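You operate a simulated robot arm through the tools that you are given. There is no shell and no other tool. Be economical: measure what you need, move in short steps, check, and stop when the job is done.

You run a simulated two-armed robot. Do the job below in one go: nothing can be reset, and whatever is moved stays where it is left.

TASK
Send FIELD a SOFT test tone from ATRIUM, then raise it to HALF.
Fine: hang up the ATRIUM handset first, or it howls; leave the tone running.

Only the result counts: the job must be done as asked and must still hold three seconds after the hand-in. Knocking over, shifting, dropping, spilling or breaking anything else fails it.

THE ROBOT
Two 7-joint arms with fingered hands on one trunk, on a base that drives. Base frame: it is fixed to the floor where the robot stands at the start and does not move with it; the origin is under the middle of the robot, x ahead of it, y to its left, z up; the surface under the hand at the start is at about z = 0.76. Lengths are in m, angles in rad, forces in N, time in s.
The left shoulder is at the start at [0.022, 0.214, 1.294], the right one opposite. With the tool pointing down near the work surface each hand reaches from about 0.1 to 0.54 m from the robot's upright axis, wherever it stands, measured 20 degrees to its own side. Places, roughly: atrium clear key [0.5, -0.4, 0.9]; atrium field key [0.4, -0.2, 0.8]; atrium gate key [0.4, -0.3, 0.8]; atrium hall key [0.4, -0.3, 0.8]; atrium line knob [0.5, -0.3, 0.9]; atrium microphone [0.5, -0.2, 1.2]; atrium plant key [0.4, -0.2, 0.8]; atrium store key [0.4, -0.2, 0.8]; atrium talk bar [0.4, -0.2, 0.8]; atrium tone key [0.5, -0.4, 0.9]; atrium tower key [0.4, -0.2, 0.8]; atrium volume knob [0.4, -0.4, 0.8]; barn handset [0.75, -2.25, 1]; barn talk bar [0.7, -2.4, 0.8]; booth clear key [0.5, -3.3, 0.9]; booth handset [0.5, -3, 1]. Payload 3.3 kg a hand.
The tool frame of a hand sits at the grasp point between the pads (the TCP): z along the fingers, y along the line on which they close. The tips reach 0.026 m beyond it. Largest opening 0.132 m; the body of the gripper starts 0.073 m behind the TCP. The gripper is a hand of 2 fingers: y runs from the thumb to the fingers, the wrist lies at [0, 0, -0.224] in the tool frame.
Orientation is told as [roll, pitch, yaw] about the base's x, y, z axes, in that order, counted from this pose: with the fingers straight down and closing along the base's y, the tool's x points along the base's -x, its y along +y and its z along -z.

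THE INTERFACE
- The arms move only by the tool send_rows. It takes "left_moves", "right_moves" or both (then of equal length, played together; a hand with none holds still); each is a list that holds one entry, the list of rows, each a list of 6 numbers: the shift along the base's x, y, z in units of 300 mm (1.0 is 300 mm), then the turn, a rotation vector about the base's x, y, z in units of 45 degrees (1.0 is 45 degrees). In form: [[[dx, dy, dz, rx, ry, rz], ...]]. A call has 1 to 20 rows; each row is the pose to reach, as a shift and turn from the pose commanded when the call began. A call with a number of a shift or a turn outside -1 to 1 is refused whole. Each row takes 0.2 s and may step no farther than 0.05 m and 0.15 rad from the row before; otherwise, the whole call is refused. A pose out of reach is approached as far as the arm can. The call stops where the force on the tool passes 40 N (or 10 N more than at its start, if that is more) or the arm is blocked; 0.2 s more then pass. In this call time passes only in rows, and 0.2 s behind the last. It gives the time, the measured TCP pose, the force on the tool (base axes), the opening and the grip force at its end, in the units of the frame above (readings bear some noise), with the torque about the TCP (base axes, N m) and any sound that the robot's microphone picked up.
- Cameras (640 x 400 px; columns grow to the right, rows downward): "scene" is now at [0.0785, 0.0052, 1.4332]; the picture's right is [0.08, -1.00, 0.00], its down [-0.86, -0.07, -0.50] and it looks along [0.50, 0.04, -0.87] (base axes); focal length 214 px, centre (320, 200). "left" rides on the left gripper at [-0.066, -0.003, -0.099] in its tool frame; the picture's right is [0.04, -1.00, 0.00], its down [0.83, 0.03, -0.55] and it looks along [0.55, 0.02, 0.83] (tool axes); focal length 261 px, centre (320, 200). "right" rides on the right gripper at [0.066, -0.003, -0.099] in its tool frame; the picture's right is [0.04, 1.00, 0.00], its down [-0.83, 0.03, -0.55] and it looks along [-0.55, 0.02, 0.83] (tool axes); focal length 261 px, centre (320, 200). There is no depth. A picture from a camera that has moved, and an enlarged one, comes with that camera's place and axes in the base frame and with its lens.
- camera(camera): a new picture of that camera. The clock stands still meanwhile.
- raise_lower(by): slides the trunk up (or, below 0, down) by that many m; the arms and the scene camera ride with it, the base frame stays. It gives what a move gives, with no picture.
- steer(legs): drives the robot by 1 to 6 legs, each [ahead, left, turn to the left] in m, m and rad, along the robot's own axes; the way and the turn of a leg run together, so that a leg with both is an arc; at most 1.5 m and 3.142 rad a leg. The arms and the cameras ride along, it lands a little off, and it stops where it bumps. It gives what a move gives.
- curl_fingers(finger1, thumb_bend, hand): sets how far each is bent, from 0 (flat) to 1 (curled in); at 0.3 the hand is open as for a grip, at 0.7 the pads meet at the TCP. One left out holds its place. A second passes; each finger stops where it meets its share of the squeeze, and holds until it gets a number again. It is the only way to open and close the hand. It gives what a move gives, with no picture; readings hold the bend of each and the force on the fingers (four entries, about 0 where the hand has none), thumb and palm.
- pan_tilt(pan, tilt): turns the head with the scene camera to pan (to the left, within 1.501 rad either way) and tilt (down, from -0.506 to 1.204), counted from straight ahead of the robot. It gives what a move gives.
- zoom(camera, box): a new picture of the part [left, top, right, bottom] of that camera's present view, enlarged. The clock stands still meanwhile.
- sign_off(): hands the job in; it is judged then, once.

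Go step by step. Nothing tells you exact positions but the pictures and the camera data: compare them with the known pose of the tool, close in by small moves and look again before you grip or let go. The budget is 120 turns and 92 pictures, counting those below and the enlarged ones. Unless the task says otherwise, let go and move clear before handing in, and close with one line.

The tools are called after ">>>" by a JSON object that holds its "api" and its "payload". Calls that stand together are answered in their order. send_rows: Moves the arms, as the interface text tells. Its arguments: {"type":"object","properties":{"left_moves":{"type":"array","items":{"type":"array","items":{"type":"array","items":{"type":"number"}}}},"right_moves":{"type":"array","items":{"type":"array","items":{"type":"array","items":{"type":"number"}}}}},"required":[]} The other tools are called the same way: raise_lower (by) slides the trunk up or down; curl_fingers (finger1, thumb_bend, hand) moves the fingers one by one; steer (legs) drives the base; pan_tilt (pan, tilt) turns the head that bears the scene camera; camera (camera) takes a picture; zoom (camera, box) takes an enlarged picture of a part of a camera's view; sign_off () hands the job in.

At the start:

```text
clock: 0.0
left_tool_pos: [0.0355, 0.2902, 0.6197]
left_orientation: [0.089, 0.015, -1.786]
left_contact_force: [-1.1, -0.6, 0.0]
left_moment: [0.0, 0.02, 0.02]
left_width: 0.1321
left_grip_force: 0.0
left_shape: jaw
left_bend: [0.3, 0.3]
left_finger forces: [0.0, 0.0, 0.1, 0.0, 0.1, 0.0]
right_tool_pos: [0.3162, -0.3667, 1.1887]
right_orientation: [0.001, 0.001, -0.001]
right_contact_force: [0.3, -0.3, 0.2]
right_moment: [0.01, 0.02, -0.02]
right_width: 0.1321
right_grip_force: 0.0
right_shape: jaw
right_bend: [0.3, 0.3]
right_finger forces: [0.0, 0.0, 0.0, 0.0, 0.1, 0.0]
trunk travel left (down, up): [-0.575, 0.186]
robot x, y, heading: [0.0008, -0.0016, -0.004]
head pan, tilt: [0.079, 1.047]
```

scene: 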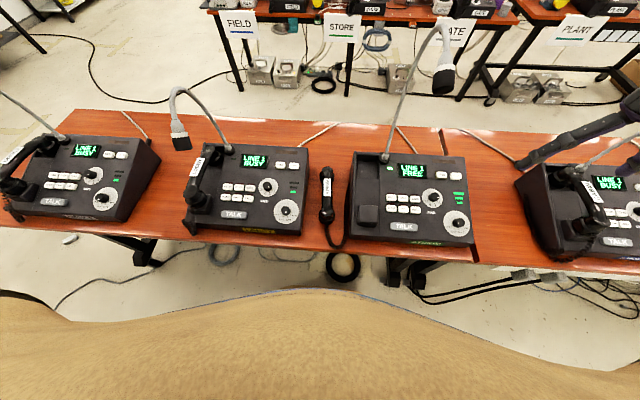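
right: 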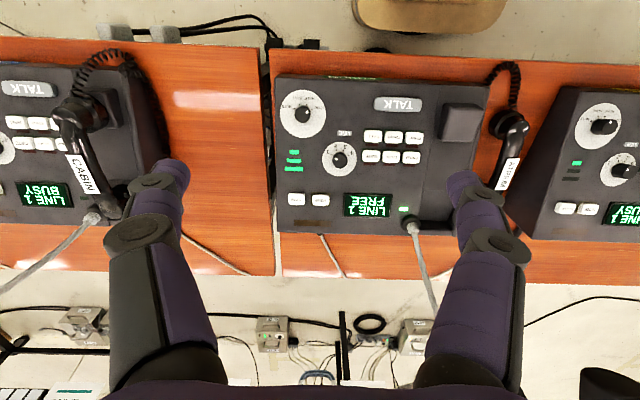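
left: 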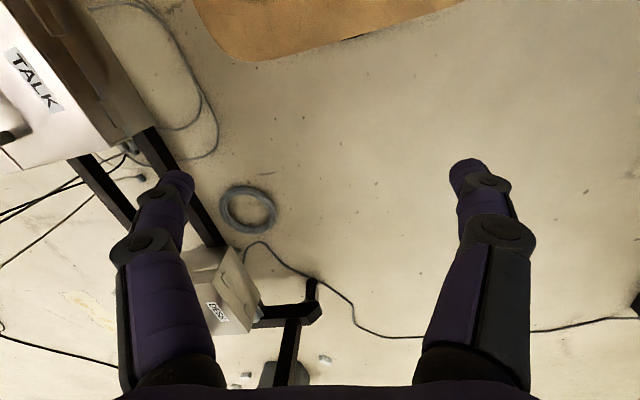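

I see the ATRIUM station ahead to the right, its handset lying off-hook on the table to the left of it. I will look closer at the panel and handset first.

>>> {"api": "zoom", "payload": {"camera": "scene", "box": [310, 140, 490, 255]}}

>>> {"api": "zoom", "payload": {"camera": "right", "box": [260, 50, 560, 240]}}

```text
3.48 times, centred on (400, 198) of scene
camera zoom: at [0.0785, 0.0052, 1.4332], right [0.08, -1.0, 0.0], down [-0.86, -0.07, -0.5], along [0.5, 0.04, -0.87], focal length 746 px, centre (42, 209)
```

zoom: 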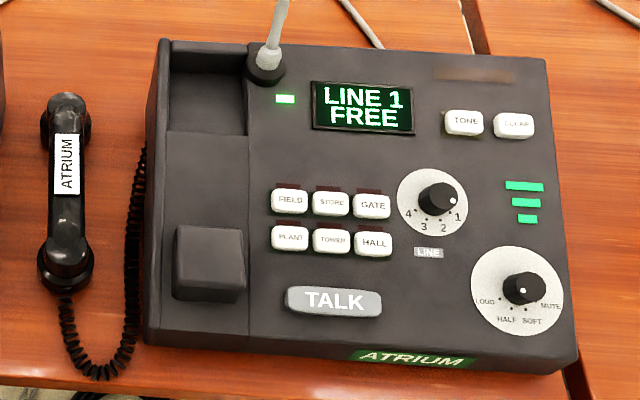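

```text
2.11 times, centred on (410, 145) of right
camera zoom: at [0.2509, -0.3696, 1.2889], right [-0.04, 1.0, 0.0], down [0.83, 0.03, 0.55], along [0.55, 0.02, -0.83], focal length 549 px, centre (130, 316)
```

zoom: 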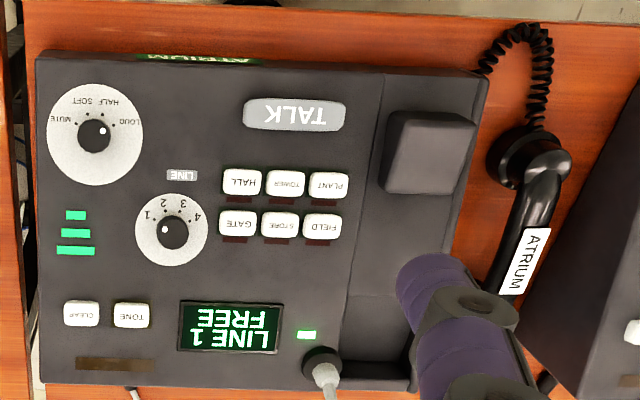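

ATRIUM has line 1 free, three level bars lit, and the handset lies about (0.49, 0.01, 0.80) on the table. I'll look at a neighbour's hung handset for orientation, at the cradle, and at the knob pointer.

>>> {"api": "zoom", "payload": {"camera": "scene", "box": [160, 130, 320, 240]}}

>>> {"api": "zoom", "payload": {"camera": "scene", "box": [420, 175, 480, 245]}}

>>> {"api": "zoom", "payload": {"camera": "scene", "box": [500, 140, 640, 270]}}

>>> {"api": "zoom", "payload": {"camera": "scene", "box": [200, 0, 480, 60]}}

>>> {"api": "zoom", "payload": {"camera": "right", "box": [270, 80, 350, 190]}}

```text
3.64 times, centred on (240, 185) of scene
camera zoom: at [0.0785, 0.0052, 1.4332], right [0.08, -1.0, 0.0], down [-0.86, -0.07, -0.5], along [0.5, 0.04, -0.87], focal length 780 px, centre (611, 254)
```

zoom: 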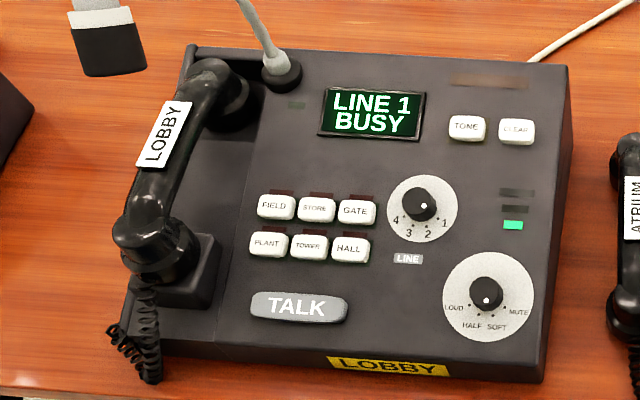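

```text
5.71 times, centred on (450, 210) of scene
camera zoom: at [0.0785, 0.0052, 1.4332], right [0.08, -1.0, 0.0], down [-0.86, -0.07, -0.5], along [0.5, 0.04, -0.87], focal length 1226 px, centre (-423, 143)
```

zoom: 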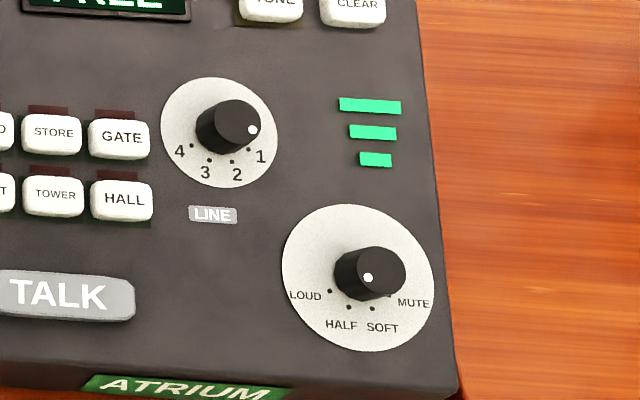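

```text
3.08 times, centred on (570, 205) of scene
camera zoom: at [0.0785, 0.0052, 1.4332], right [0.08, -1.0, 0.0], down [-0.86, -0.07, -0.5], along [0.5, 0.04, -0.87], focal length 660 px, centre (-449, 185)
```

zoom: 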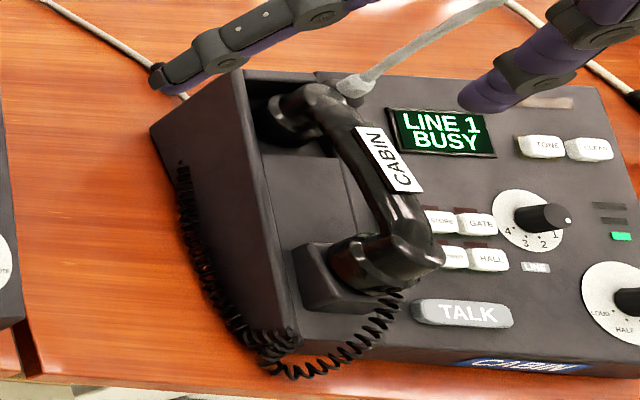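

```text
2.29 times, centred on (340, 30) of scene
camera zoom: at [0.0785, 0.0052, 1.4332], right [0.08, -1.0, 0.0], down [-0.86, -0.07, -0.5], along [0.5, 0.04, -0.87], focal length 490 px, centre (274, 589)
```

zoom: 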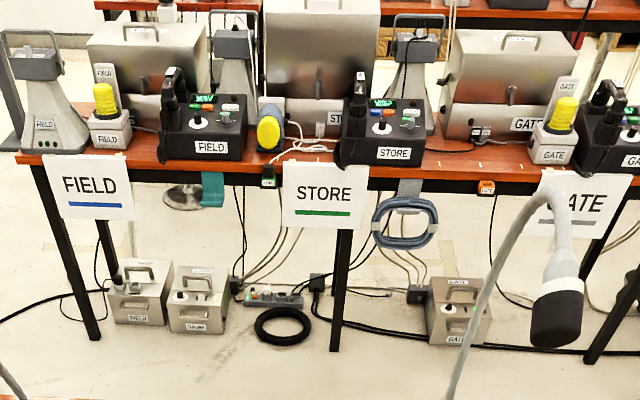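

```text
3.64 times, centred on (310, 135) of right
camera zoom: at [0.2509, -0.3696, 1.2889], right [-0.04, 1.0, 0.0], down [0.83, 0.03, 0.55], along [0.55, 0.02, -0.83], focal length 948 px, centre (356, 436)
```

zoom: 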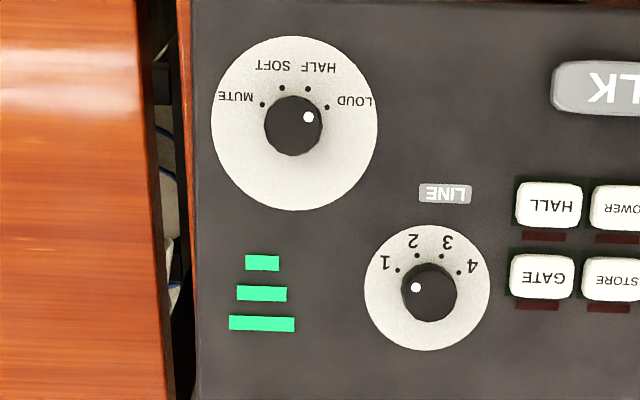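

The handset must go earpiece to the rear recess, cord end on the front block, and the volume pointer is at LOUD, with LINE 1 free. I'll shift the base 0.15 m to the right so that the left hand suits the handset and the right hand the keys; I'll also bring the left hand up.

>>> {"api": "steer", "payload": {"legs": [[0, -0.15, 0]]}}

>>> {"api": "send_rows", "payload": {"left_moves": [[[0, 0, 0.1, 0, 0, -0.086], [0, 0, 0.2, 0, 0, -0.172], [0, 0, 0.3, 0, 0, -0.258], [0, 0, 0.4, 0, 0, -0.344], [0, 0, 0.5, 0, 0, -0.43], [0, 0, 0.6, 0, 0, -0.516], [0, 0, 0.7, 0, 0, -0.602], [0, 0, 0.8, 0, 0, -0.688], [0, 0, 0.9, 0, 0, -0.774], [0, 0, 1.0, 0, 0, -0.86]]]}}

```text
clock: 1.4
left_tool_pos: [0.0359, 0.1383, 0.6211]
left_orientation: [0.09, 0.019, -1.787]
left_contact_force: [0.2, 0.0, 0.0]
left_moment: [0.0, -0.03, 0.0]
left_width: 0.132
left_grip_force: 0.2
left_shape: jaw
left_bend: [0.3, 0.3]
left_finger forces: [0.1, 0.1, 0.0, 0.1, 0.0, 0.0]
right_tool_pos: [0.3147, -0.5188, 1.1894]
right_orientation: [0.001, 0.001, -0.001]
right_contact_force: [-0.5, -0.3, -0.4]
right_moment: [0.02, -0.02, 0.0]
right_width: 0.1319
right_grip_force: 0.0
right_shape: jaw
right_bend: [0.3, 0.3]
right_finger forces: [0.0, 0.1, 0.0, 0.0, 0.1, 0.1]
trunk travel left (down, up): [-0.575, 0.186]
robot x, y, heading: [-0.0032, -0.1489, -0.001]
head pan, tilt: [0.079, 1.047]
```

```text
clock: 3.6
left_tool_pos: [0.0283, 0.1509, 0.8462]
left_orientation: [0.089, 0.016, -2.462]
left_contact_force: [1.0, -0.6, -0.8]
left_moment: [0.02, -0.01, 0.01]
left_width: 0.1319
left_grip_force: 0.1
left_shape: jaw
left_bend: [0.3, 0.3]
left_finger forces: [0.0, 0.1, 0.0, 0.0, 0.0, 0.0]
left hand out of reach, approached as far as the arm can: row 8, 9, 10
right_tool_pos: [0.3145, -0.5183, 1.1892]
right_orientation: [0.0, 0.001, -0.003]
right_contact_force: [0.4, -0.5, 0.0]
right_moment: [0.03, 0.01, 0.01]
right_width: 0.1317
right_grip_force: 0.0
right_shape: jaw
right_bend: [0.3, 0.3]
right_finger forces: [0.0, 0.0, 0.0, 0.0, 0.1, 0.0]
trunk travel left (down, up): [-0.575, 0.186]
robot x, y, heading: [-0.0014, -0.1495, -0.008]
head pan, tilt: [0.079, 1.047]
```

The left hand is limited close to the body; I move it outward and up while finishing the turn.

>>> {"api": "send_rows", "payload": {"left_moves": [[[0.08, 0, 0.04, 0, 0, -0.086], [0.16, 0, 0.1, 0, 0, -0.172], [0.24, 0, 0.16, 0, 0, -0.258], [0.32, 0, 0.22, 0, 0, -0.344], [0.4, 0, 0.28, 0, 0, -0.43], [0.48, 0, 0.34, 0, 0, -0.516], [0.56, 0, 0.4, 0, 0, -0.602], [0.64, 0, 0.46, 0, 0, -0.688], [0.72, 0, 0.52, 0, 0, -0.774], [0.8, 0, 0.58, 0, 0, -0.86]]]}}

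>>> {"api": "camera", "payload": {"camera": "scene"}}

>>> {"api": "camera", "payload": {"camera": "left"}}

```text
clock: 5.8
left_tool_pos: [0.2702, 0.1543, 1.0214]
left_orientation: [0.09, 0.014, -3.139]
left_contact_force: [0.3, 0.1, 0.0]
left_moment: [0.04, -0.01, 0.02]
left_width: 0.1321
left_grip_force: 0.2
left_shape: jaw
left_bend: [0.3, 0.3]
left_finger forces: [0.1, 0.1, 0.0, 0.0, 0.0, 0.1]
left hand out of reach, approached as far as the arm can: row 1, 2, 3, 4, 5, 6, 7, 8
right_tool_pos: [0.3155, -0.5164, 1.189]
right_orientation: [-0.002, -0.001, -0.004]
right_contact_force: [-0.4, 0.5, 0.1]
right_moment: [0.02, 0.0, 0.02]
right_width: 0.1318
right_grip_force: 0.1
right_shape: jaw
right_bend: [0.3, 0.3]
right_finger forces: [0.0, 0.0, 0.0, 0.1, 0.0, 0.0]
trunk travel left (down, up): [-0.575, 0.186]
robot x, y, heading: [0.0029, -0.1486, -0.002]
head pan, tilt: [0.079, 1.047]
```

```text
81 pictures are left
camera scene: at [0.0793, -0.1449, 1.4331], right [0.08, -1.0, 0.0], down [-0.86, -0.07, -0.5], along [0.5, 0.04, -0.87], focal length 214 px, centre (320, 200)
```

scene: 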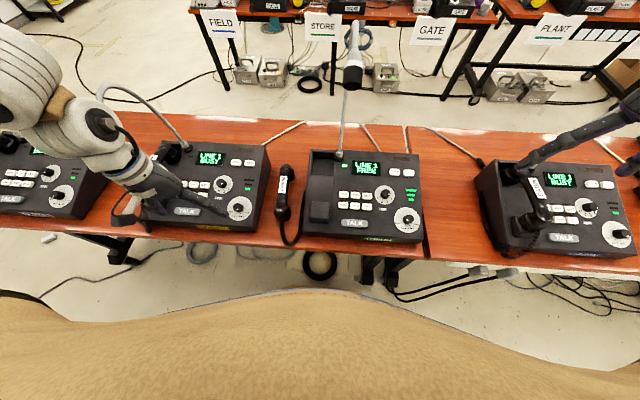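

```text
80 pictures are left
camera left: at [0.2036, 0.1655, 1.1192], right [0.04, 1.0, -0.09], down [0.82, 0.02, 0.57], along [0.56, -0.09, -0.82], focal length 261 px, centre (320, 200)
```

left: 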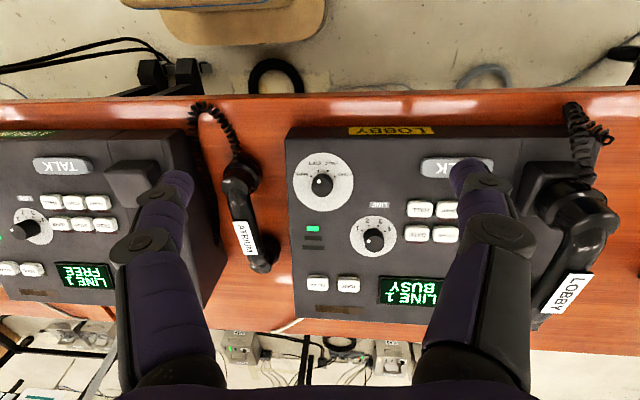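

The left hand is up and looking forward. I'll zoom with it on the hung LOBBY handset (a model for the cradle) and on the lying ATRIUM handset.

>>> {"api": "zoom", "payload": {"camera": "left", "box": [500, 90, 640, 340]}}

>>> {"api": "zoom", "payload": {"camera": "left", "box": [80, 90, 310, 290]}}

>>> {"api": "zoom", "payload": {"camera": "scene", "box": [260, 140, 350, 250]}}

```text
1.60 times, centred on (570, 215) of left
camera zoom: at [0.2036, 0.1655, 1.1192], right [0.04, 1.0, -0.09], down [0.82, 0.02, 0.57], along [0.56, -0.09, -0.82], focal length 417 px, centre (-80, 176)
```

zoom: 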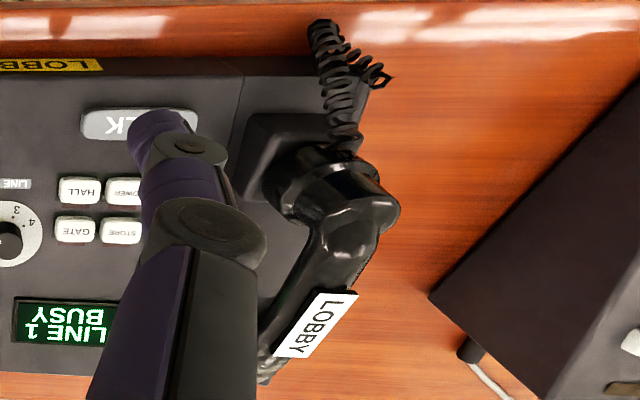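

```text
2.00 times, centred on (195, 190) of left
camera zoom: at [0.2036, 0.1655, 1.1192], right [0.04, 1.0, -0.09], down [0.82, 0.02, 0.57], along [0.56, -0.09, -0.82], focal length 521 px, centre (570, 220)
```

zoom: 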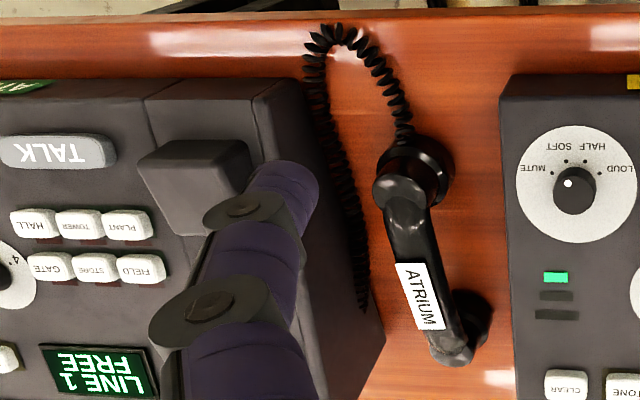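

```text
3.64 times, centred on (305, 195) of scene
camera zoom: at [0.0793, -0.1449, 1.4331], right [0.08, -1.0, 0.0], down [-0.86, -0.07, -0.5], along [0.5, 0.04, -0.87], focal length 780 px, centre (374, 218)
```

zoom: 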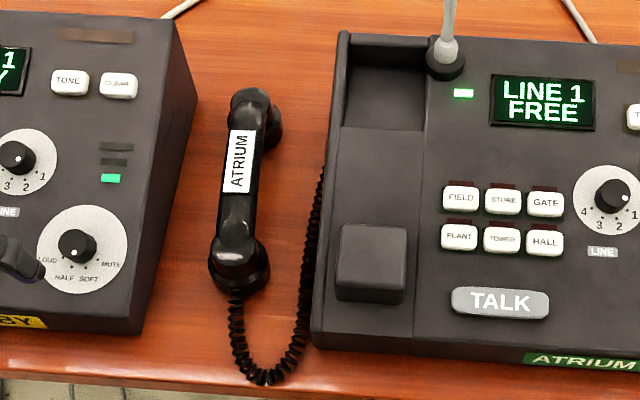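

The handset lies cups down, handle top near z≈0.82, from x≈0.40 to 0.555, y≈0.007 to 0.024. I narrow the left hand and bring it above the handle, square to it.

>>> {"api": "curl_fingers", "payload": {"hand": "left", "finger1": 0.48, "thumb_bend": 0.48}}

>>> {"api": "send_rows", "payload": {"left_moves": [[[0.1, -0.066, -0.04, 0.02, 0, 0.02], [0.2, -0.132, -0.08, 0.04, 0, 0.04], [0.3, -0.2, -0.12, 0.06, 0, 0.06], [0.4, -0.265, -0.16, 0.08, 0, 0.08], [0.5, -0.33, -0.2, 0.1, 0, 0.1], [0.6, -0.4, -0.25, 0.11, 0, 0.12], [0.683, -0.463, -0.3, 0.115, 0, 0.127]]]}}

>>> {"api": "camera", "payload": {"camera": "left"}}

>>> {"api": "camera", "payload": {"camera": "scene"}}

```text
clock: 6.8
left_tool_pos: [0.2705, 0.154, 1.0221]
left_orientation: [0.089, 0.015, -3.137]
left_contact_force: [0.1, -0.2, 0.2]
left_moment: [-0.01, 0.02, 0.04]
left_width: 0.0738
left_grip_force: 0.1
left_shape: fingers
left_bend: [0.48, 0.48]
left_finger forces: [0.0, 0.0, 0.0, 0.0, 0.0, 0.0]
right_tool_pos: [0.3147, -0.5169, 1.1896]
right_orientation: [-0.001, 0.001, -0.002]
right_contact_force: [-0.4, 0.3, 0.0]
right_moment: [-0.02, 0.02, -0.02]
right_width: 0.1318
right_grip_force: 0.0
right_shape: jaw
right_bend: [0.3, 0.3]
right_finger forces: [0.1, 0.0, 0.1, 0.0, 0.0, 0.0]
trunk travel left (down, up): [-0.575, 0.186]
robot x, y, heading: [-0.0016, -0.1486, -0.001]
head pan, tilt: [0.079, 1.047]
```

```text
clock: 8.4
left_tool_pos: [0.4708, 0.0136, 0.9302]
left_orientation: [-0.003, 0.02, -3.044]
left_contact_force: [0.8, 0.2, 0.0]
left_moment: [0.01, -0.02, 0.0]
left_width: 0.0736
left_grip_force: 0.1
left_shape: fingers
left_bend: [0.48, 0.48]
left_finger forces: [0.1, 0.0, 0.0, 0.0, 0.1, 0.1]
right_tool_pos: [0.3154, -0.5181, 1.1891]
right_orientation: [0.0, 0.001, -0.002]
right_contact_force: [0.2, 0.2, 0.0]
right_moment: [0.02, 0.0, -0.03]
right_width: 0.132
right_grip_force: 0.0
right_shape: jaw
right_bend: [0.3, 0.3]
right_finger forces: [0.0, 0.1, 0.0, 0.1, 0.0, 0.1]
trunk travel left (down, up): [-0.575, 0.186]
robot x, y, heading: [-0.0018, -0.1506, -0.003]
head pan, tilt: [0.079, 1.047]
```

```text
76 pictures are left
camera left: at [0.4049, 0.0097, 1.0269], right [-0.06, 1.0, 0.0], down [0.82, 0.05, 0.57], along [0.57, 0.04, -0.82], focal length 261 px, centre (320, 200)
```

left: 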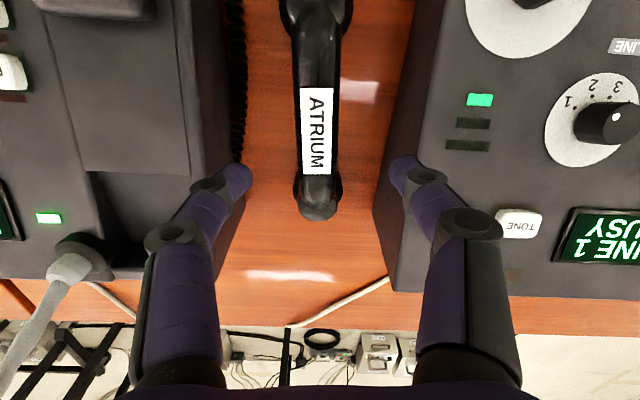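

```text
75 pictures are left
camera scene: at [0.0789, -0.1462, 1.4331], right [0.08, -1.0, 0.0], down [-0.86, -0.07, -0.5], along [0.5, 0.04, -0.87], focal length 214 px, centre (320, 200)
```

scene: 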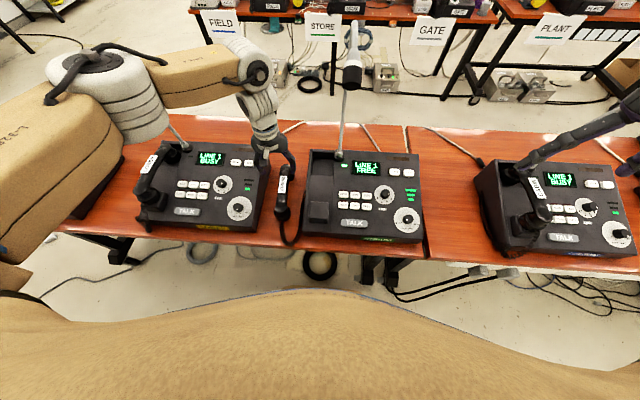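

The left hand is well placed above the handle. Before going down I check the forearm against LOBBY's gooseneck microphone.

>>> {"api": "zoom", "payload": {"camera": "scene", "box": [60, 30, 340, 240]}}

```text
1.90 times, centred on (200, 135) of scene
camera zoom: at [0.0789, -0.1462, 1.4331], right [0.08, -1.0, 0.0], down [-0.86, -0.07, -0.5], along [0.5, 0.04, -0.87], focal length 408 px, centre (549, 324)
```

zoom: 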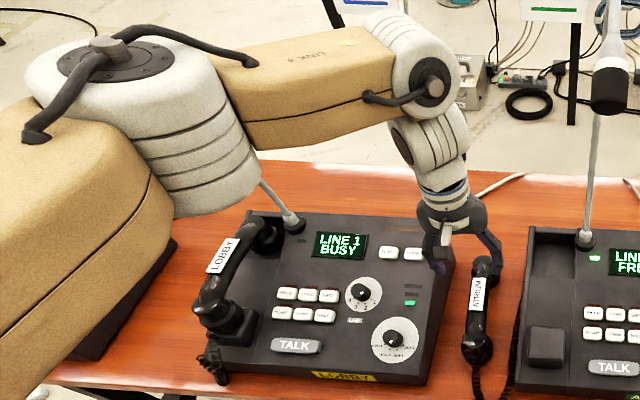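

The LOBBY microphone (about (0.40, 0.34, 1.09)) sits close to my left elbow. I draw both hands back a little and shift the base another 0.1 m right, so the elbow stays clear of it.

>>> {"api": "send_rows", "payload": {"left_moves": [[[-0.1, 0, 0.06, 0, 0, 0], [-0.2, 0, 0.12, 0, 0, 0], [-0.3, 0, 0.18, 0, 0, 0], [-0.4, 0, 0.24, 0, 0, 0]]], "right_moves": [[[-0.05, 0.08, 0, 0, 0, 0], [-0.1, 0.16, 0, 0, 0, 0], [-0.15, 0.24, 0, 0, 0, 0], [-0.2, 0.3, 0, 0, 0, 0]]]}}

>>> {"api": "steer", "payload": {"legs": [[0, -0.1, 0]]}}

>>> {"api": "camera", "payload": {"camera": "scene"}}

```text
clock: 9.4
left_tool_pos: [0.3528, 0.0159, 1.0054]
left_orientation: [-0.001, 0.021, -3.039]
left_contact_force: [0.6, 0.0, -0.4]
left_moment: [0.04, -0.03, 0.05]
left_width: 0.0738
left_grip_force: 0.1
left_shape: fingers
left_bend: [0.48, 0.48]
left_finger forces: [0.0, 0.1, 0.0, 0.0, 0.0, 0.1]
right_tool_pos: [0.2537, -0.4244, 1.1882]
right_orientation: [0.0, 0.002, -0.001]
right_contact_force: [-0.8, -0.5, 0.2]
right_moment: [0.0, 0.01, -0.02]
right_width: 0.1321
right_grip_force: 0.0
right_shape: jaw
right_bend: [0.3, 0.3]
right_finger forces: [0.0, 0.1, 0.0, 0.0, 0.0, 0.1]
trunk travel left (down, up): [-0.575, 0.186]
robot x, y, heading: [-0.0002, -0.1486, -0.006]
head pan, tilt: [0.079, 1.047]
```

```text
clock: 10.5
left_tool_pos: [0.3531, -0.0852, 1.0048]
left_orientation: [-0.003, 0.019, -3.04]
left_contact_force: [-0.2, -0.2, -0.3]
left_moment: [0.03, 0.02, 0.0]
left_width: 0.0737
left_grip_force: 0.0
left_shape: fingers
left_bend: [0.48, 0.48]
left_finger forces: [0.1, 0.0, 0.1, 0.1, 0.1, 0.0]
right_tool_pos: [0.2547, -0.5265, 1.1885]
right_orientation: [0.001, 0.001, -0.003]
right_contact_force: [0.6, 0.1, -0.1]
right_moment: [0.06, 0.03, 0.0]
right_width: 0.1321
right_grip_force: 0.1
right_shape: jaw
right_bend: [0.3, 0.3]
right_finger forces: [0.0, 0.0, 0.0, 0.0, 0.0, 0.0]
trunk travel left (down, up): [-0.575, 0.186]
robot x, y, heading: [0.0045, -0.2488, -0.002]
head pan, tilt: [0.079, 1.047]
```

```text
73 pictures are left
camera scene: at [0.0784, -0.2465, 1.4331], right [0.07, -1.0, 0.0], down [-0.86, -0.06, -0.5], along [0.5, 0.04, -0.87], focal length 214 px, centre (320, 200)
```

scene: 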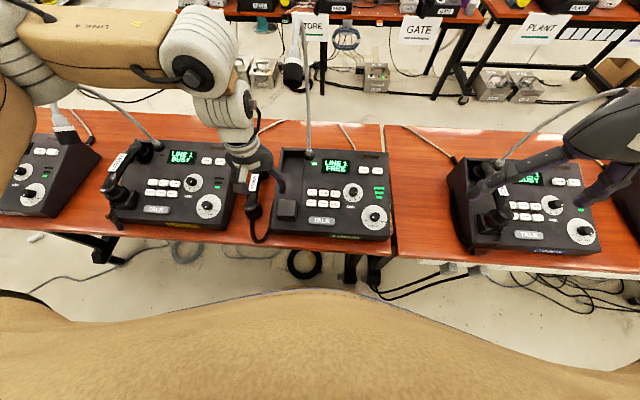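

LOBBY's microphone is now visible and untouched. I bring the left hand back over the handle.

>>> {"api": "send_rows", "payload": {"left_moves": [[[0.1, 0.08, -0.03, 0, 0, 0], [0.2, 0.16, -0.1, 0, 0, 0], [0.3, 0.24, -0.17, 0, 0, 0], [0.397, 0.33, -0.25, 0, 0, 0], [0.397, 0.33, -0.35, 0, 0, 0]]]}}

>>> {"api": "camera", "payload": {"camera": "scene"}}

>>> {"api": "camera", "payload": {"camera": "left"}}

```text
clock: 11.7
left_tool_pos: [0.4702, 0.0148, 0.9015]
left_orientation: [0.0, 0.021, -3.043]
left_contact_force: [0.4, 0.7, 1.0]
left_moment: [-0.03, 0.03, 0.01]
left_width: 0.0739
left_grip_force: 0.0
left_shape: fingers
left_bend: [0.48, 0.48]
left_finger forces: [0.1, 0.0, 0.0, 0.1, 0.1, 0.0]
right_tool_pos: [0.2545, -0.5254, 1.1885]
right_orientation: [-0.002, -0.001, -0.005]
right_contact_force: [-0.1, 0.0, 0.3]
right_moment: [0.03, -0.01, 0.02]
right_width: 0.132
right_grip_force: 0.0
right_shape: jaw
right_bend: [0.3, 0.3]
right_finger forces: [0.0, 0.1, 0.0, 0.0, 0.1, 0.1]
trunk travel left (down, up): [-0.575, 0.186]
robot x, y, heading: [-0.0013, -0.2495, -0.002]
head pan, tilt: [0.079, 1.047]
```

```text
72 pictures are left
camera scene: at [0.0783, -0.245, 1.4331], right [0.07, -1.0, 0.0], down [-0.86, -0.06, -0.5], along [0.5, 0.04, -0.87], focal length 214 px, centre (320, 200)
```

scene: 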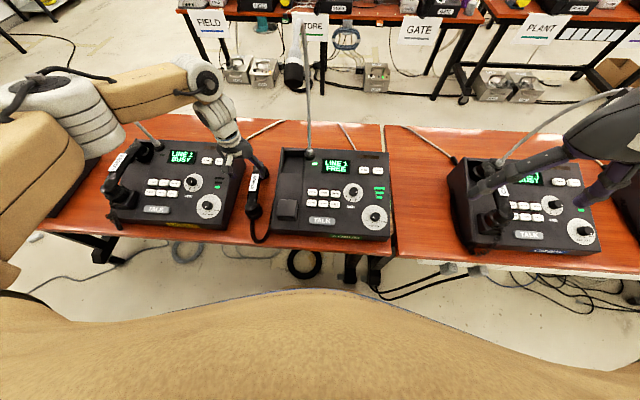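

```text
71 pictures are left
camera left: at [0.4019, 0.0102, 0.998], right [-0.06, 1.0, 0.0], down [0.82, 0.05, 0.57], along [0.57, 0.03, -0.82], focal length 261 px, centre (320, 200)
```

left: 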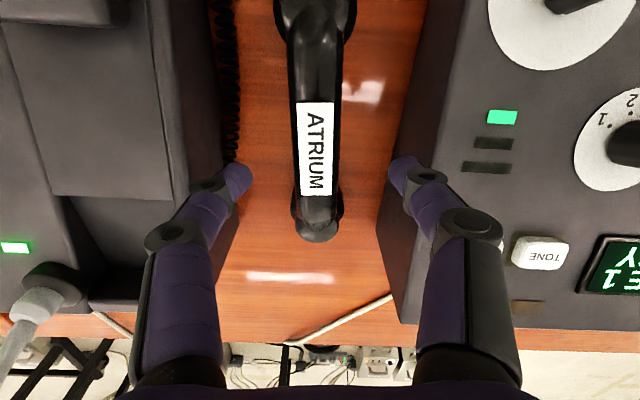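

The handle is centred between the fingers. I go down around it to z≈0.805.

>>> {"api": "send_rows", "payload": {"left_moves": [[[-0.043, -0.01, -0.08, 0, 0, 0], [-0.043, -0.01, -0.16, 0, 0, 0], [-0.043, -0.01, -0.24, 0, 0, 0], [-0.043, -0.01, -0.32, 0, 0, 0]]]}}

>>> {"api": "camera", "payload": {"camera": "left"}}

>>> {"api": "zoom", "payload": {"camera": "scene", "box": [180, 90, 320, 250]}}

```text
clock: 12.7
left_tool_pos: [0.4559, 0.012, 0.804]
left_orientation: [-0.001, 0.022, -3.042]
left_contact_force: [1.1, -0.1, -0.9]
left_moment: [0.01, -0.05, 0.01]
left_width: 0.0735
left_grip_force: 0.1
left_shape: fingers
left_bend: [0.48, 0.48]
left_finger forces: [0.0, 0.1, 0.1, 0.0, 0.1, 0.1]
right_tool_pos: [0.255, -0.5257, 1.1897]
right_orientation: [0.0, 0.0, -0.002]
right_contact_force: [0.1, 0.3, 0.4]
right_moment: [0.02, -0.02, 0.0]
right_width: 0.1319
right_grip_force: 0.0
right_shape: jaw
right_bend: [0.3, 0.3]
right_finger forces: [0.0, 0.1, 0.0, 0.0, 0.0, 0.0]
trunk travel left (down, up): [-0.575, 0.186]
robot x, y, heading: [-0.0019, -0.2465, 0.001]
head pan, tilt: [0.079, 1.047]
```

```text
70 pictures are left
camera left: at [0.3886, 0.008, 0.9022], right [-0.06, 1.0, 0.0], down [0.82, 0.05, 0.57], along [0.57, 0.04, -0.82], focal length 261 px, centre (320, 200)
```

left: 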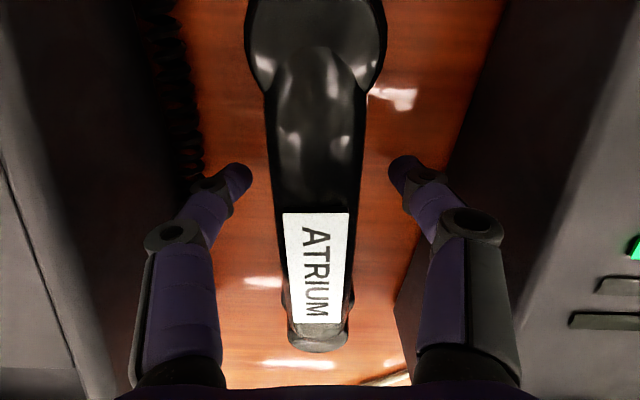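

```text
2.50 times, centred on (250, 170) of scene
camera zoom: at [0.0785, -0.2452, 1.4331], right [0.07, -1.0, 0.0], down [-0.86, -0.06, -0.5], along [0.5, 0.04, -0.87], focal length 536 px, centre (495, 275)
```

zoom: 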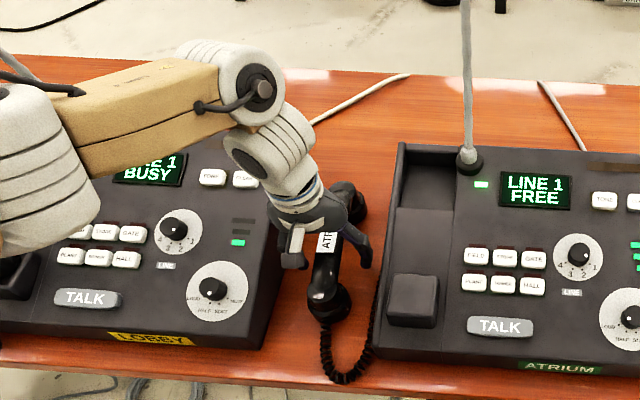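

The fingers straddle the handle centrally. Now I close on it.

>>> {"api": "curl_fingers", "payload": {"hand": "left", "finger1": 0.7, "thumb_bend": 0.7}}

>>> {"api": "camera", "payload": {"camera": "left"}}

```text
clock: 13.7
left_tool_pos: [0.456, 0.0119, 0.8062]
left_orientation: [-0.002, 0.019, -3.041]
left_contact_force: [-0.3, 0.2, -0.5]
left_moment: [-0.02, -0.02, -0.01]
left_width: 0.01
left_grip_force: 3.2
left_shape: fingers
left_bend: [0.67, 0.69]
left_finger forces: [3.5, 0.1, 0.0, 0.1, 3.8, 0.0]
right_tool_pos: [0.2548, -0.524, 1.188]
right_orientation: [0.001, 0.0, -0.003]
right_contact_force: [-0.4, -0.5, -0.9]
right_moment: [0.0, 0.0, 0.0]
right_width: 0.1319
right_grip_force: 0.0
right_shape: jaw
right_bend: [0.3, 0.3]
right_finger forces: [0.1, 0.0, 0.0, 0.0, 0.1, 0.0]
trunk travel left (down, up): [-0.575, 0.186]
robot x, y, heading: [-0.0012, -0.2482, -0.005]
head pan, tilt: [0.079, 1.047]
```

```text
68 pictures are left
camera left: at [0.3885, 0.0082, 0.9023], right [-0.06, 1.0, 0.0], down [0.82, 0.05, 0.57], along [0.57, 0.04, -0.82], focal length 261 px, centre (320, 200)
```

left: 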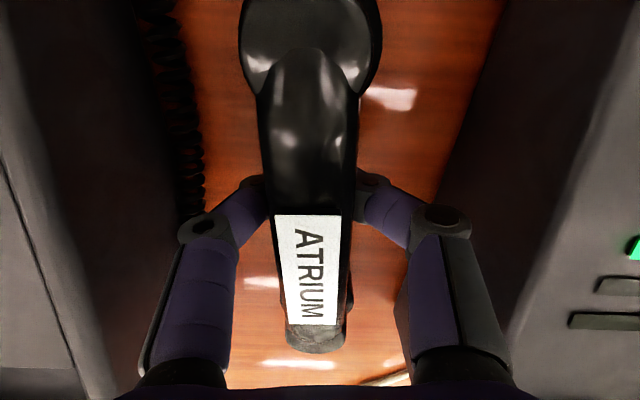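

The fingers closed almost completely, so they slipped under the handle and hold it only weakly. I open, rise 20 mm, and grip again.

>>> {"api": "curl_fingers", "payload": {"hand": "left", "finger1": 0.5, "thumb_bend": 0.5}}

>>> {"api": "send_rows", "payload": {"left_moves": [[[0, -0.003, 0.04, 0, 0, 0], [0, -0.006, 0.073, 0, 0, 0]]]}}

>>> {"api": "curl_fingers", "payload": {"hand": "left", "finger1": 0.72, "thumb_bend": 0.72}}

>>> {"api": "camera", "payload": {"camera": "left"}}

```text
clock: 14.7
left_tool_pos: [0.4555, 0.0136, 0.8046]
left_orientation: [-0.002, 0.02, -3.041]
left_contact_force: [0.6, 0.3, -0.1]
left_moment: [0.01, 0.02, 0.01]
left_width: 0.0659
left_grip_force: 0.0
left_shape: fingers
left_bend: [0.5, 0.5]
left_finger forces: [0.1, 0.0, 0.0, 0.0, 0.1, 0.0]
right_tool_pos: [0.255, -0.5242, 1.1883]
right_orientation: [0.0, 0.0, -0.003]
right_contact_force: [0.6, 0.2, -0.7]
right_moment: [-0.02, 0.0, 0.01]
right_width: 0.1317
right_grip_force: 0.1
right_shape: jaw
right_bend: [0.3, 0.3]
right_finger forces: [0.0, 0.0, 0.0, 0.0, 0.0, 0.1]
trunk travel left (down, up): [-0.575, 0.186]
robot x, y, heading: [-0.0014, -0.2495, -0.003]
head pan, tilt: [0.079, 1.047]
```

```text
clock: 15.3
left_tool_pos: [0.456, 0.0105, 0.8273]
left_orientation: [-0.002, 0.022, -3.042]
left_contact_force: [-0.1, 0.4, -0.1]
left_moment: [-0.02, 0.01, -0.01]
left_width: 0.0659
left_grip_force: 0.1
left_shape: fingers
left_bend: [0.5, 0.5]
left_finger forces: [0.1, 0.1, 0.1, 0.0, 0.1, 0.0]
right_tool_pos: [0.2553, -0.5252, 1.1886]
right_orientation: [-0.001, -0.001, -0.004]
right_contact_force: [-0.1, -0.8, -0.9]
right_moment: [-0.01, 0.0, -0.01]
right_width: 0.1318
right_grip_force: 0.1
right_shape: jaw
right_bend: [0.3, 0.3]
right_finger forces: [0.0, 0.0, 0.1, 0.0, 0.0, 0.0]
trunk travel left (down, up): [-0.575, 0.186]
robot x, y, heading: [0.0007, -0.2499, 0.001]
head pan, tilt: [0.079, 1.047]
```

```text
clock: 16.3
left_tool_pos: [0.4572, 0.0101, 0.828]
left_orientation: [-0.001, 0.021, -3.04]
left_contact_force: [0.5, -0.3, -0.4]
left_moment: [-0.02, 0.0, 0.04]
left_width: 0.032
left_grip_force: 11.4
left_shape: fingers
left_bend: [0.61, 0.66]
left_finger forces: [11.5, 0.1, 0.1, 0.0, 11.6, 0.0]
right_tool_pos: [0.254, -0.5249, 1.1893]
right_orientation: [-0.001, -0.001, -0.003]
right_contact_force: [-0.6, -0.2, 1.6]
right_moment: [-0.02, -0.03, 0.02]
right_width: 0.1318
right_grip_force: 0.1
right_shape: jaw
right_bend: [0.3, 0.3]
right_finger forces: [0.0, 0.1, 0.0, 0.1, 0.0, 0.0]
trunk travel left (down, up): [-0.575, 0.186]
robot x, y, heading: [-0.0013, -0.2482, -0.006]
head pan, tilt: [0.079, 1.047]
```

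```text
67 pictures are left
camera left: at [0.3906, 0.0061, 0.9241], right [-0.06, 1.0, 0.0], down [0.82, 0.05, 0.57], along [0.57, 0.04, -0.82], focal length 261 px, centre (320, 200)
```

left: 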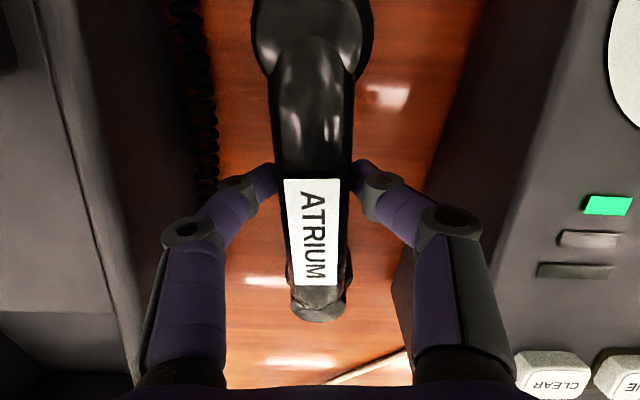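

Now the handle is held firmly (32 mm, 11 N). I lift it straight up.

>>> {"api": "send_rows", "payload": {"left_moves": [[[0, 0, 0.08, 0, 0, 0], [0, 0, 0.18, 0, 0, 0], [0, 0, 0.3, 0, 0, 0], [0, 0, 0.42, 0, 0, 0], [0, 0, 0.52, 0, 0, 0]]]}}

>>> {"api": "camera", "payload": {"camera": "left"}}

>>> {"api": "camera", "payload": {"camera": "scene"}}

```text
clock: 17.5
left_tool_pos: [0.4589, 0.0117, 0.9814]
left_orientation: [-0.002, 0.018, -3.041]
left_contact_force: [0.0, 0.1, -2.6]
left_moment: [0.0, 0.03, 0.0]
left_width: 0.0319
left_grip_force: 11.7
left_shape: fingers
left_bend: [0.61, 0.66]
left_finger forces: [11.5, 0.0, 0.1, 0.0, 11.4, 0.1]
right_tool_pos: [0.2534, -0.5248, 1.1893]
right_orientation: [0.001, -0.001, -0.002]
right_contact_force: [0.2, 0.4, -0.6]
right_moment: [-0.01, -0.02, 0.0]
right_width: 0.1319
right_grip_force: 0.1
right_shape: jaw
right_bend: [0.3, 0.3]
right_finger forces: [0.1, 0.0, 0.0, 0.0, 0.1, 0.0]
trunk travel left (down, up): [-0.575, 0.186]
robot x, y, heading: [0.001, -0.2515, -0.004]
head pan, tilt: [0.079, 1.047]
```

```text
66 pictures are left
camera left: at [0.393, 0.0073, 1.0781], right [-0.06, 1.0, 0.0], down [0.82, 0.05, 0.57], along [0.57, 0.04, -0.82], focal length 261 px, centre (320, 200)
```

left: 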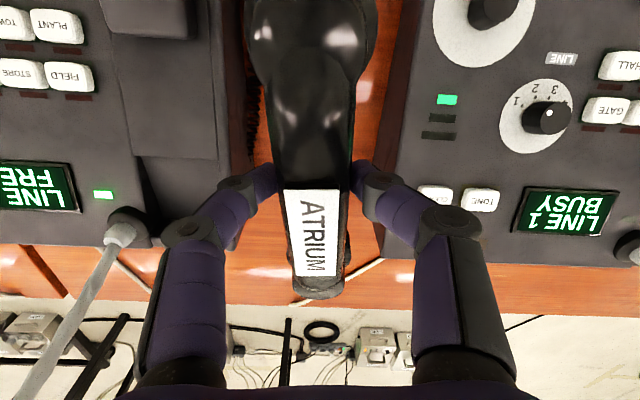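

```text
65 pictures are left
camera scene: at [0.0781, -0.2451, 1.4331], right [0.07, -1.0, 0.0], down [-0.86, -0.06, -0.5], along [0.5, 0.04, -0.87], focal length 214 px, centre (320, 200)
```

scene: 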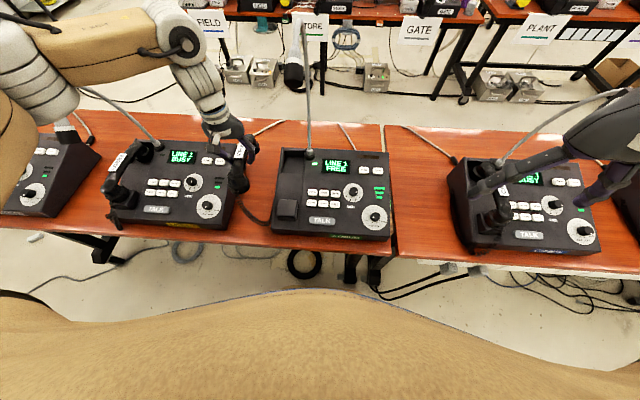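

The handset is up, cord end in front, tilted slightly ear-down. From LOBBY's hung handset I take the hang pose as about TCP (0.436, -0.125, 0.92) with about 15° ear-up tilt; I tilt and square it first.

>>> {"api": "send_rows", "payload": {"left_moves": [[[-0.02, 0, 0, 0, -0.11, -0.04], [-0.045, 0, 0, 0, -0.22, -0.08], [-0.073, 0, 0, 0, -0.33, -0.12]]]}}

>>> {"api": "zoom", "payload": {"camera": "scene", "box": [180, 80, 320, 250]}}

>>> {"api": "camera", "payload": {"camera": "left"}}

```text
clock: 18.3
left_tool_pos: [0.4375, 0.0107, 0.9821]
left_orientation: [0.015, 0.281, -3.134]
left_contact_force: [-0.2, -0.1, -2.6]
left_moment: [0.03, 0.08, -0.02]
left_width: 0.0319
left_grip_force: 11.4
left_shape: fingers
left_bend: [0.61, 0.66]
left_finger forces: [11.5, 0.1, 0.0, 0.0, 11.5, 0.1]
right_tool_pos: [0.2546, -0.5236, 1.1895]
right_orientation: [0.0, -0.001, -0.003]
right_contact_force: [0.0, 0.5, 0.9]
right_moment: [0.0, 0.03, 0.0]
right_width: 0.1319
right_grip_force: 0.2
right_shape: jaw
right_bend: [0.3, 0.3]
right_finger forces: [0.0, 0.1, 0.1, 0.0, 0.0, 0.0]
trunk travel left (down, up): [-0.575, 0.186]
robot x, y, heading: [0.0002, -0.2475, -0.001]
head pan, tilt: [0.079, 1.047]
```

```text
2.35 times, centred on (250, 165) of scene
camera zoom: at [0.0779, -0.2445, 1.4332], right [0.07, -1.0, 0.0], down [-0.86, -0.07, -0.5], along [0.5, 0.04, -0.87], focal length 505 px, centre (485, 282)
```

zoom: 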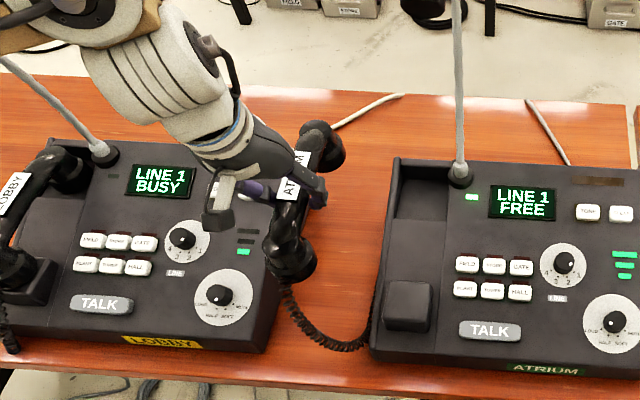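

```text
63 pictures are left
camera left: at [0.3471, 0.0141, 1.0588], right [0.04, 1.0, 0.0], down [0.65, -0.02, 0.76], along [0.76, -0.03, -0.65], focal length 261 px, centre (320, 200)
```

left: 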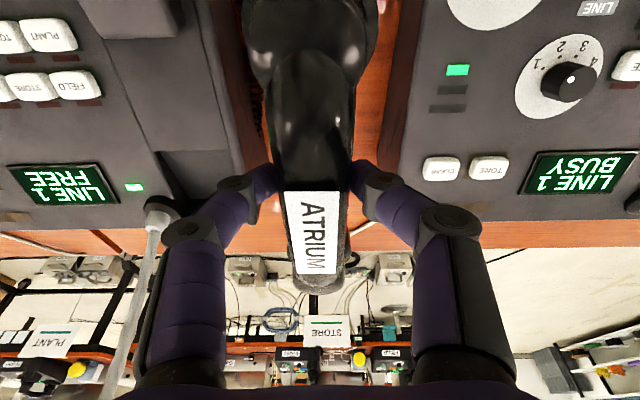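

I carry the handset sideways over the ATRIUM cradle, at a low hover that stays below the microphone.

>>> {"api": "send_rows", "payload": {"left_moves": [[[0, -0.11, 0, 0, 0, 0], [0, -0.22, -0.01, 0, 0, 0], [0, -0.33, -0.02, 0, 0, 0], [0, -0.437, -0.03, 0, 0, 0]]]}}

>>> {"api": "camera", "payload": {"camera": "left"}}

>>> {"api": "zoom", "payload": {"camera": "scene", "box": [230, 40, 370, 250]}}

```text
clock: 19.3
left_tool_pos: [0.4364, -0.1215, 0.9744]
left_orientation: [0.012, 0.279, -3.134]
left_contact_force: [0.5, -0.3, -4.2]
left_moment: [0.03, 0.07, 0.03]
left_width: 0.0321
left_grip_force: 11.3
left_shape: fingers
left_bend: [0.61, 0.66]
left_finger forces: [11.5, 0.1, 0.1, 0.1, 11.4, 0.0]
right_tool_pos: [0.2537, -0.5258, 1.1889]
right_orientation: [0.001, 0.0, -0.003]
right_contact_force: [-0.3, -0.1, 0.6]
right_moment: [-0.01, -0.02, 0.04]
right_width: 0.1317
right_grip_force: 0.0
right_shape: jaw
right_bend: [0.3, 0.3]
right_finger forces: [0.0, 0.1, 0.0, 0.0, 0.0, 0.1]
trunk travel left (down, up): [-0.575, 0.186]
robot x, y, heading: [-0.0092, -0.2501, -0.001]
head pan, tilt: [0.079, 1.047]
```

```text
62 pictures are left
camera left: at [0.3472, -0.1177, 1.0512], right [0.03, 1.0, 0.0], down [0.65, -0.02, 0.76], along [0.76, -0.03, -0.65], focal length 261 px, centre (320, 200)
```

left: 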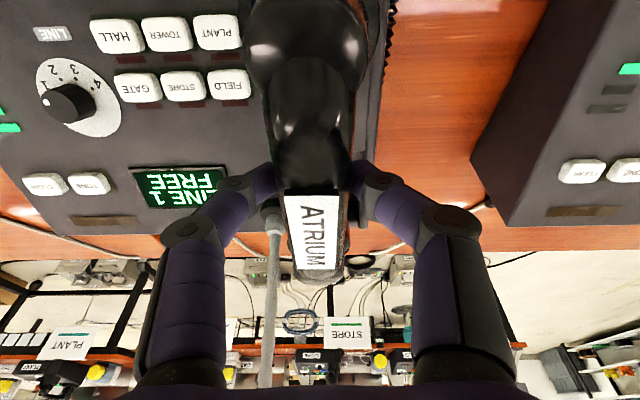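

```text
1.90 times, centred on (300, 145) of scene
camera zoom: at [0.0785, -0.2459, 1.4331], right [0.07, -1.0, 0.0], down [-0.86, -0.06, -0.5], along [0.5, 0.04, -0.87], focal length 408 px, centre (358, 305)
```

zoom: 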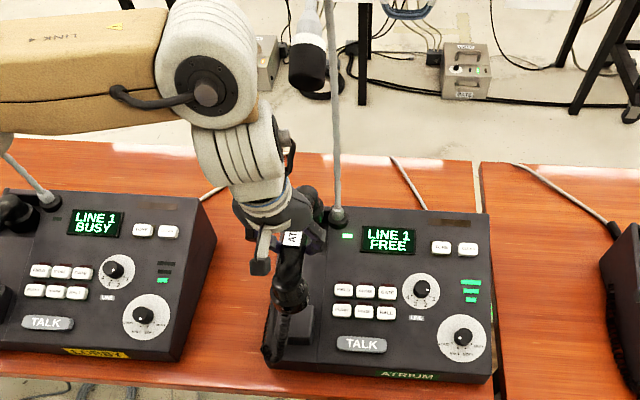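

The handset hovers over the cradle and the microphone is undisturbed. I lower gently.

>>> {"api": "send_rows", "payload": {"left_moves": [[[0, 0, -0.05, 0, 0, 0], [0, 0, -0.1, 0, 0, 0], [0, 0, -0.13, 0, 0, 0]]]}}

>>> {"api": "camera", "payload": {"camera": "left"}}

>>> {"api": "zoom", "payload": {"camera": "scene", "box": [260, 120, 350, 250]}}

```text
clock: 20.1
left_tool_pos: [0.4384, -0.1204, 0.9334]
left_orientation: [0.011, 0.277, -3.134]
left_contact_force: [-0.6, 0.1, -1.0]
left_moment: [-0.01, 0.08, 0.0]
left_width: 0.032
left_grip_force: 11.2
left_shape: fingers
left_bend: [0.61, 0.66]
left_finger forces: [11.3, 0.1, 0.0, 0.0, 11.5, 0.0]
right_tool_pos: [0.255, -0.5257, 1.1885]
right_orientation: [-0.001, 0.001, -0.002]
right_contact_force: [0.6, -1.1, 0.3]
right_moment: [0.0, 0.01, 0.03]
right_width: 0.1319
right_grip_force: 0.1
right_shape: jaw
right_bend: [0.3, 0.3]
right_finger forces: [0.0, 0.0, 0.0, 0.1, 0.1, 0.0]
trunk travel left (down, up): [-0.575, 0.186]
robot x, y, heading: [0.0006, -0.2507, -0.0]
head pan, tilt: [0.079, 1.047]
```

```text
60 pictures are left
camera left: at [0.3484, -0.1177, 1.0115], right [0.04, 1.0, 0.0], down [0.65, -0.02, 0.76], along [0.76, -0.03, -0.65], focal length 261 px, centre (320, 200)
```

left: 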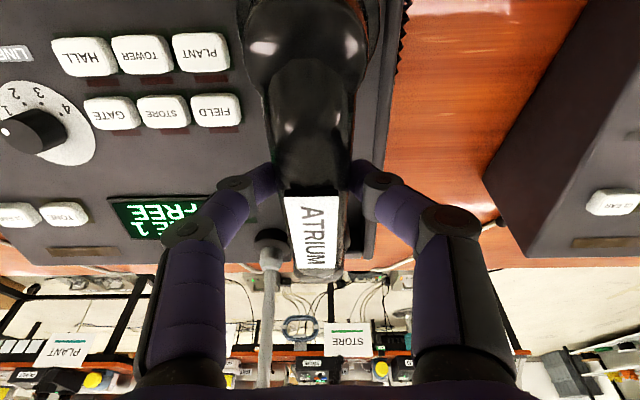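

```text
3.08 times, centred on (305, 185) of scene
camera zoom: at [0.0786, -0.2452, 1.4331], right [0.07, -1.0, 0.0], down [-0.86, -0.06, -0.5], along [0.5, 0.04, -0.87], focal length 660 px, centre (366, 246)
```

zoom: 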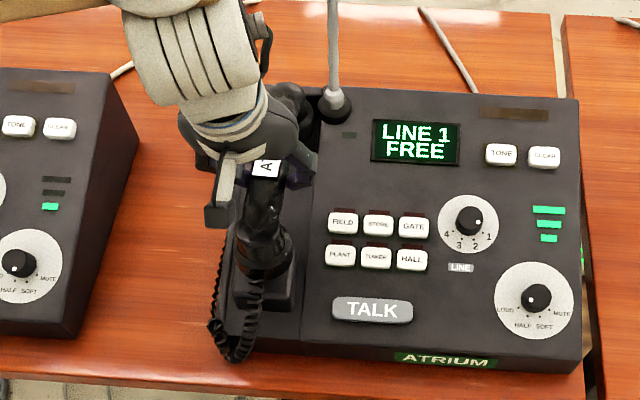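

The green handset lamp beside the display has gone out, so the handset is seating, with part of its weight taken by the cradle. I lower a little more until it bears.

>>> {"api": "send_rows", "payload": {"left_moves": [[[0, 0, -0.012, 0, 0, 0], [0, 0, -0.024, 0, 0, 0]]]}}

>>> {"api": "zoom", "payload": {"camera": "scene", "box": [260, 120, 350, 250]}}

```text
clock: 20.7
left_tool_pos: [0.4377, -0.1208, 0.9265]
left_orientation: [0.015, 0.278, -3.133]
left_contact_force: [0.1, -1.0, -1.7]
left_moment: [-0.02, 0.07, 0.02]
left_width: 0.0319
left_grip_force: 11.3
left_shape: fingers
left_bend: [0.61, 0.66]
left_finger forces: [11.3, 0.1, 0.1, 0.0, 11.5, 0.0]
right_tool_pos: [0.2538, -0.5253, 1.1903]
right_orientation: [-0.001, 0.001, -0.003]
right_contact_force: [-0.1, 0.1, -0.3]
right_moment: [-0.01, -0.02, -0.02]
right_width: 0.1319
right_grip_force: 0.1
right_shape: jaw
right_bend: [0.3, 0.3]
right_finger forces: [0.1, 0.0, 0.0, 0.0, 0.1, 0.0]
trunk travel left (down, up): [-0.575, 0.186]
robot x, y, heading: [-0.0016, -0.247, 0.002]
head pan, tilt: [0.079, 1.047]
```

```text
3.08 times, centred on (305, 185) of scene
camera zoom: at [0.0785, -0.2451, 1.4331], right [0.07, -1.0, 0.0], down [-0.86, -0.06, -0.5], along [0.5, 0.04, -0.87], focal length 660 px, centre (366, 246)
```

zoom: 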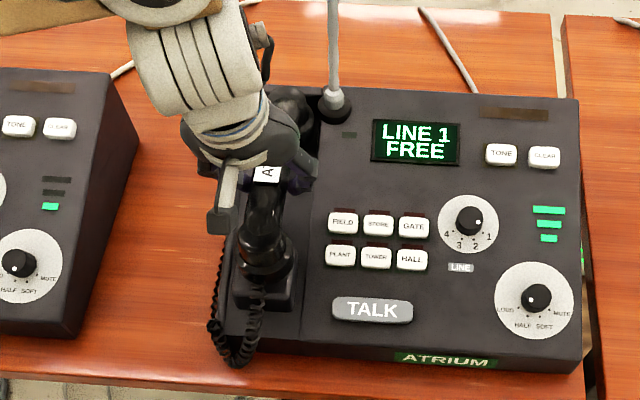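

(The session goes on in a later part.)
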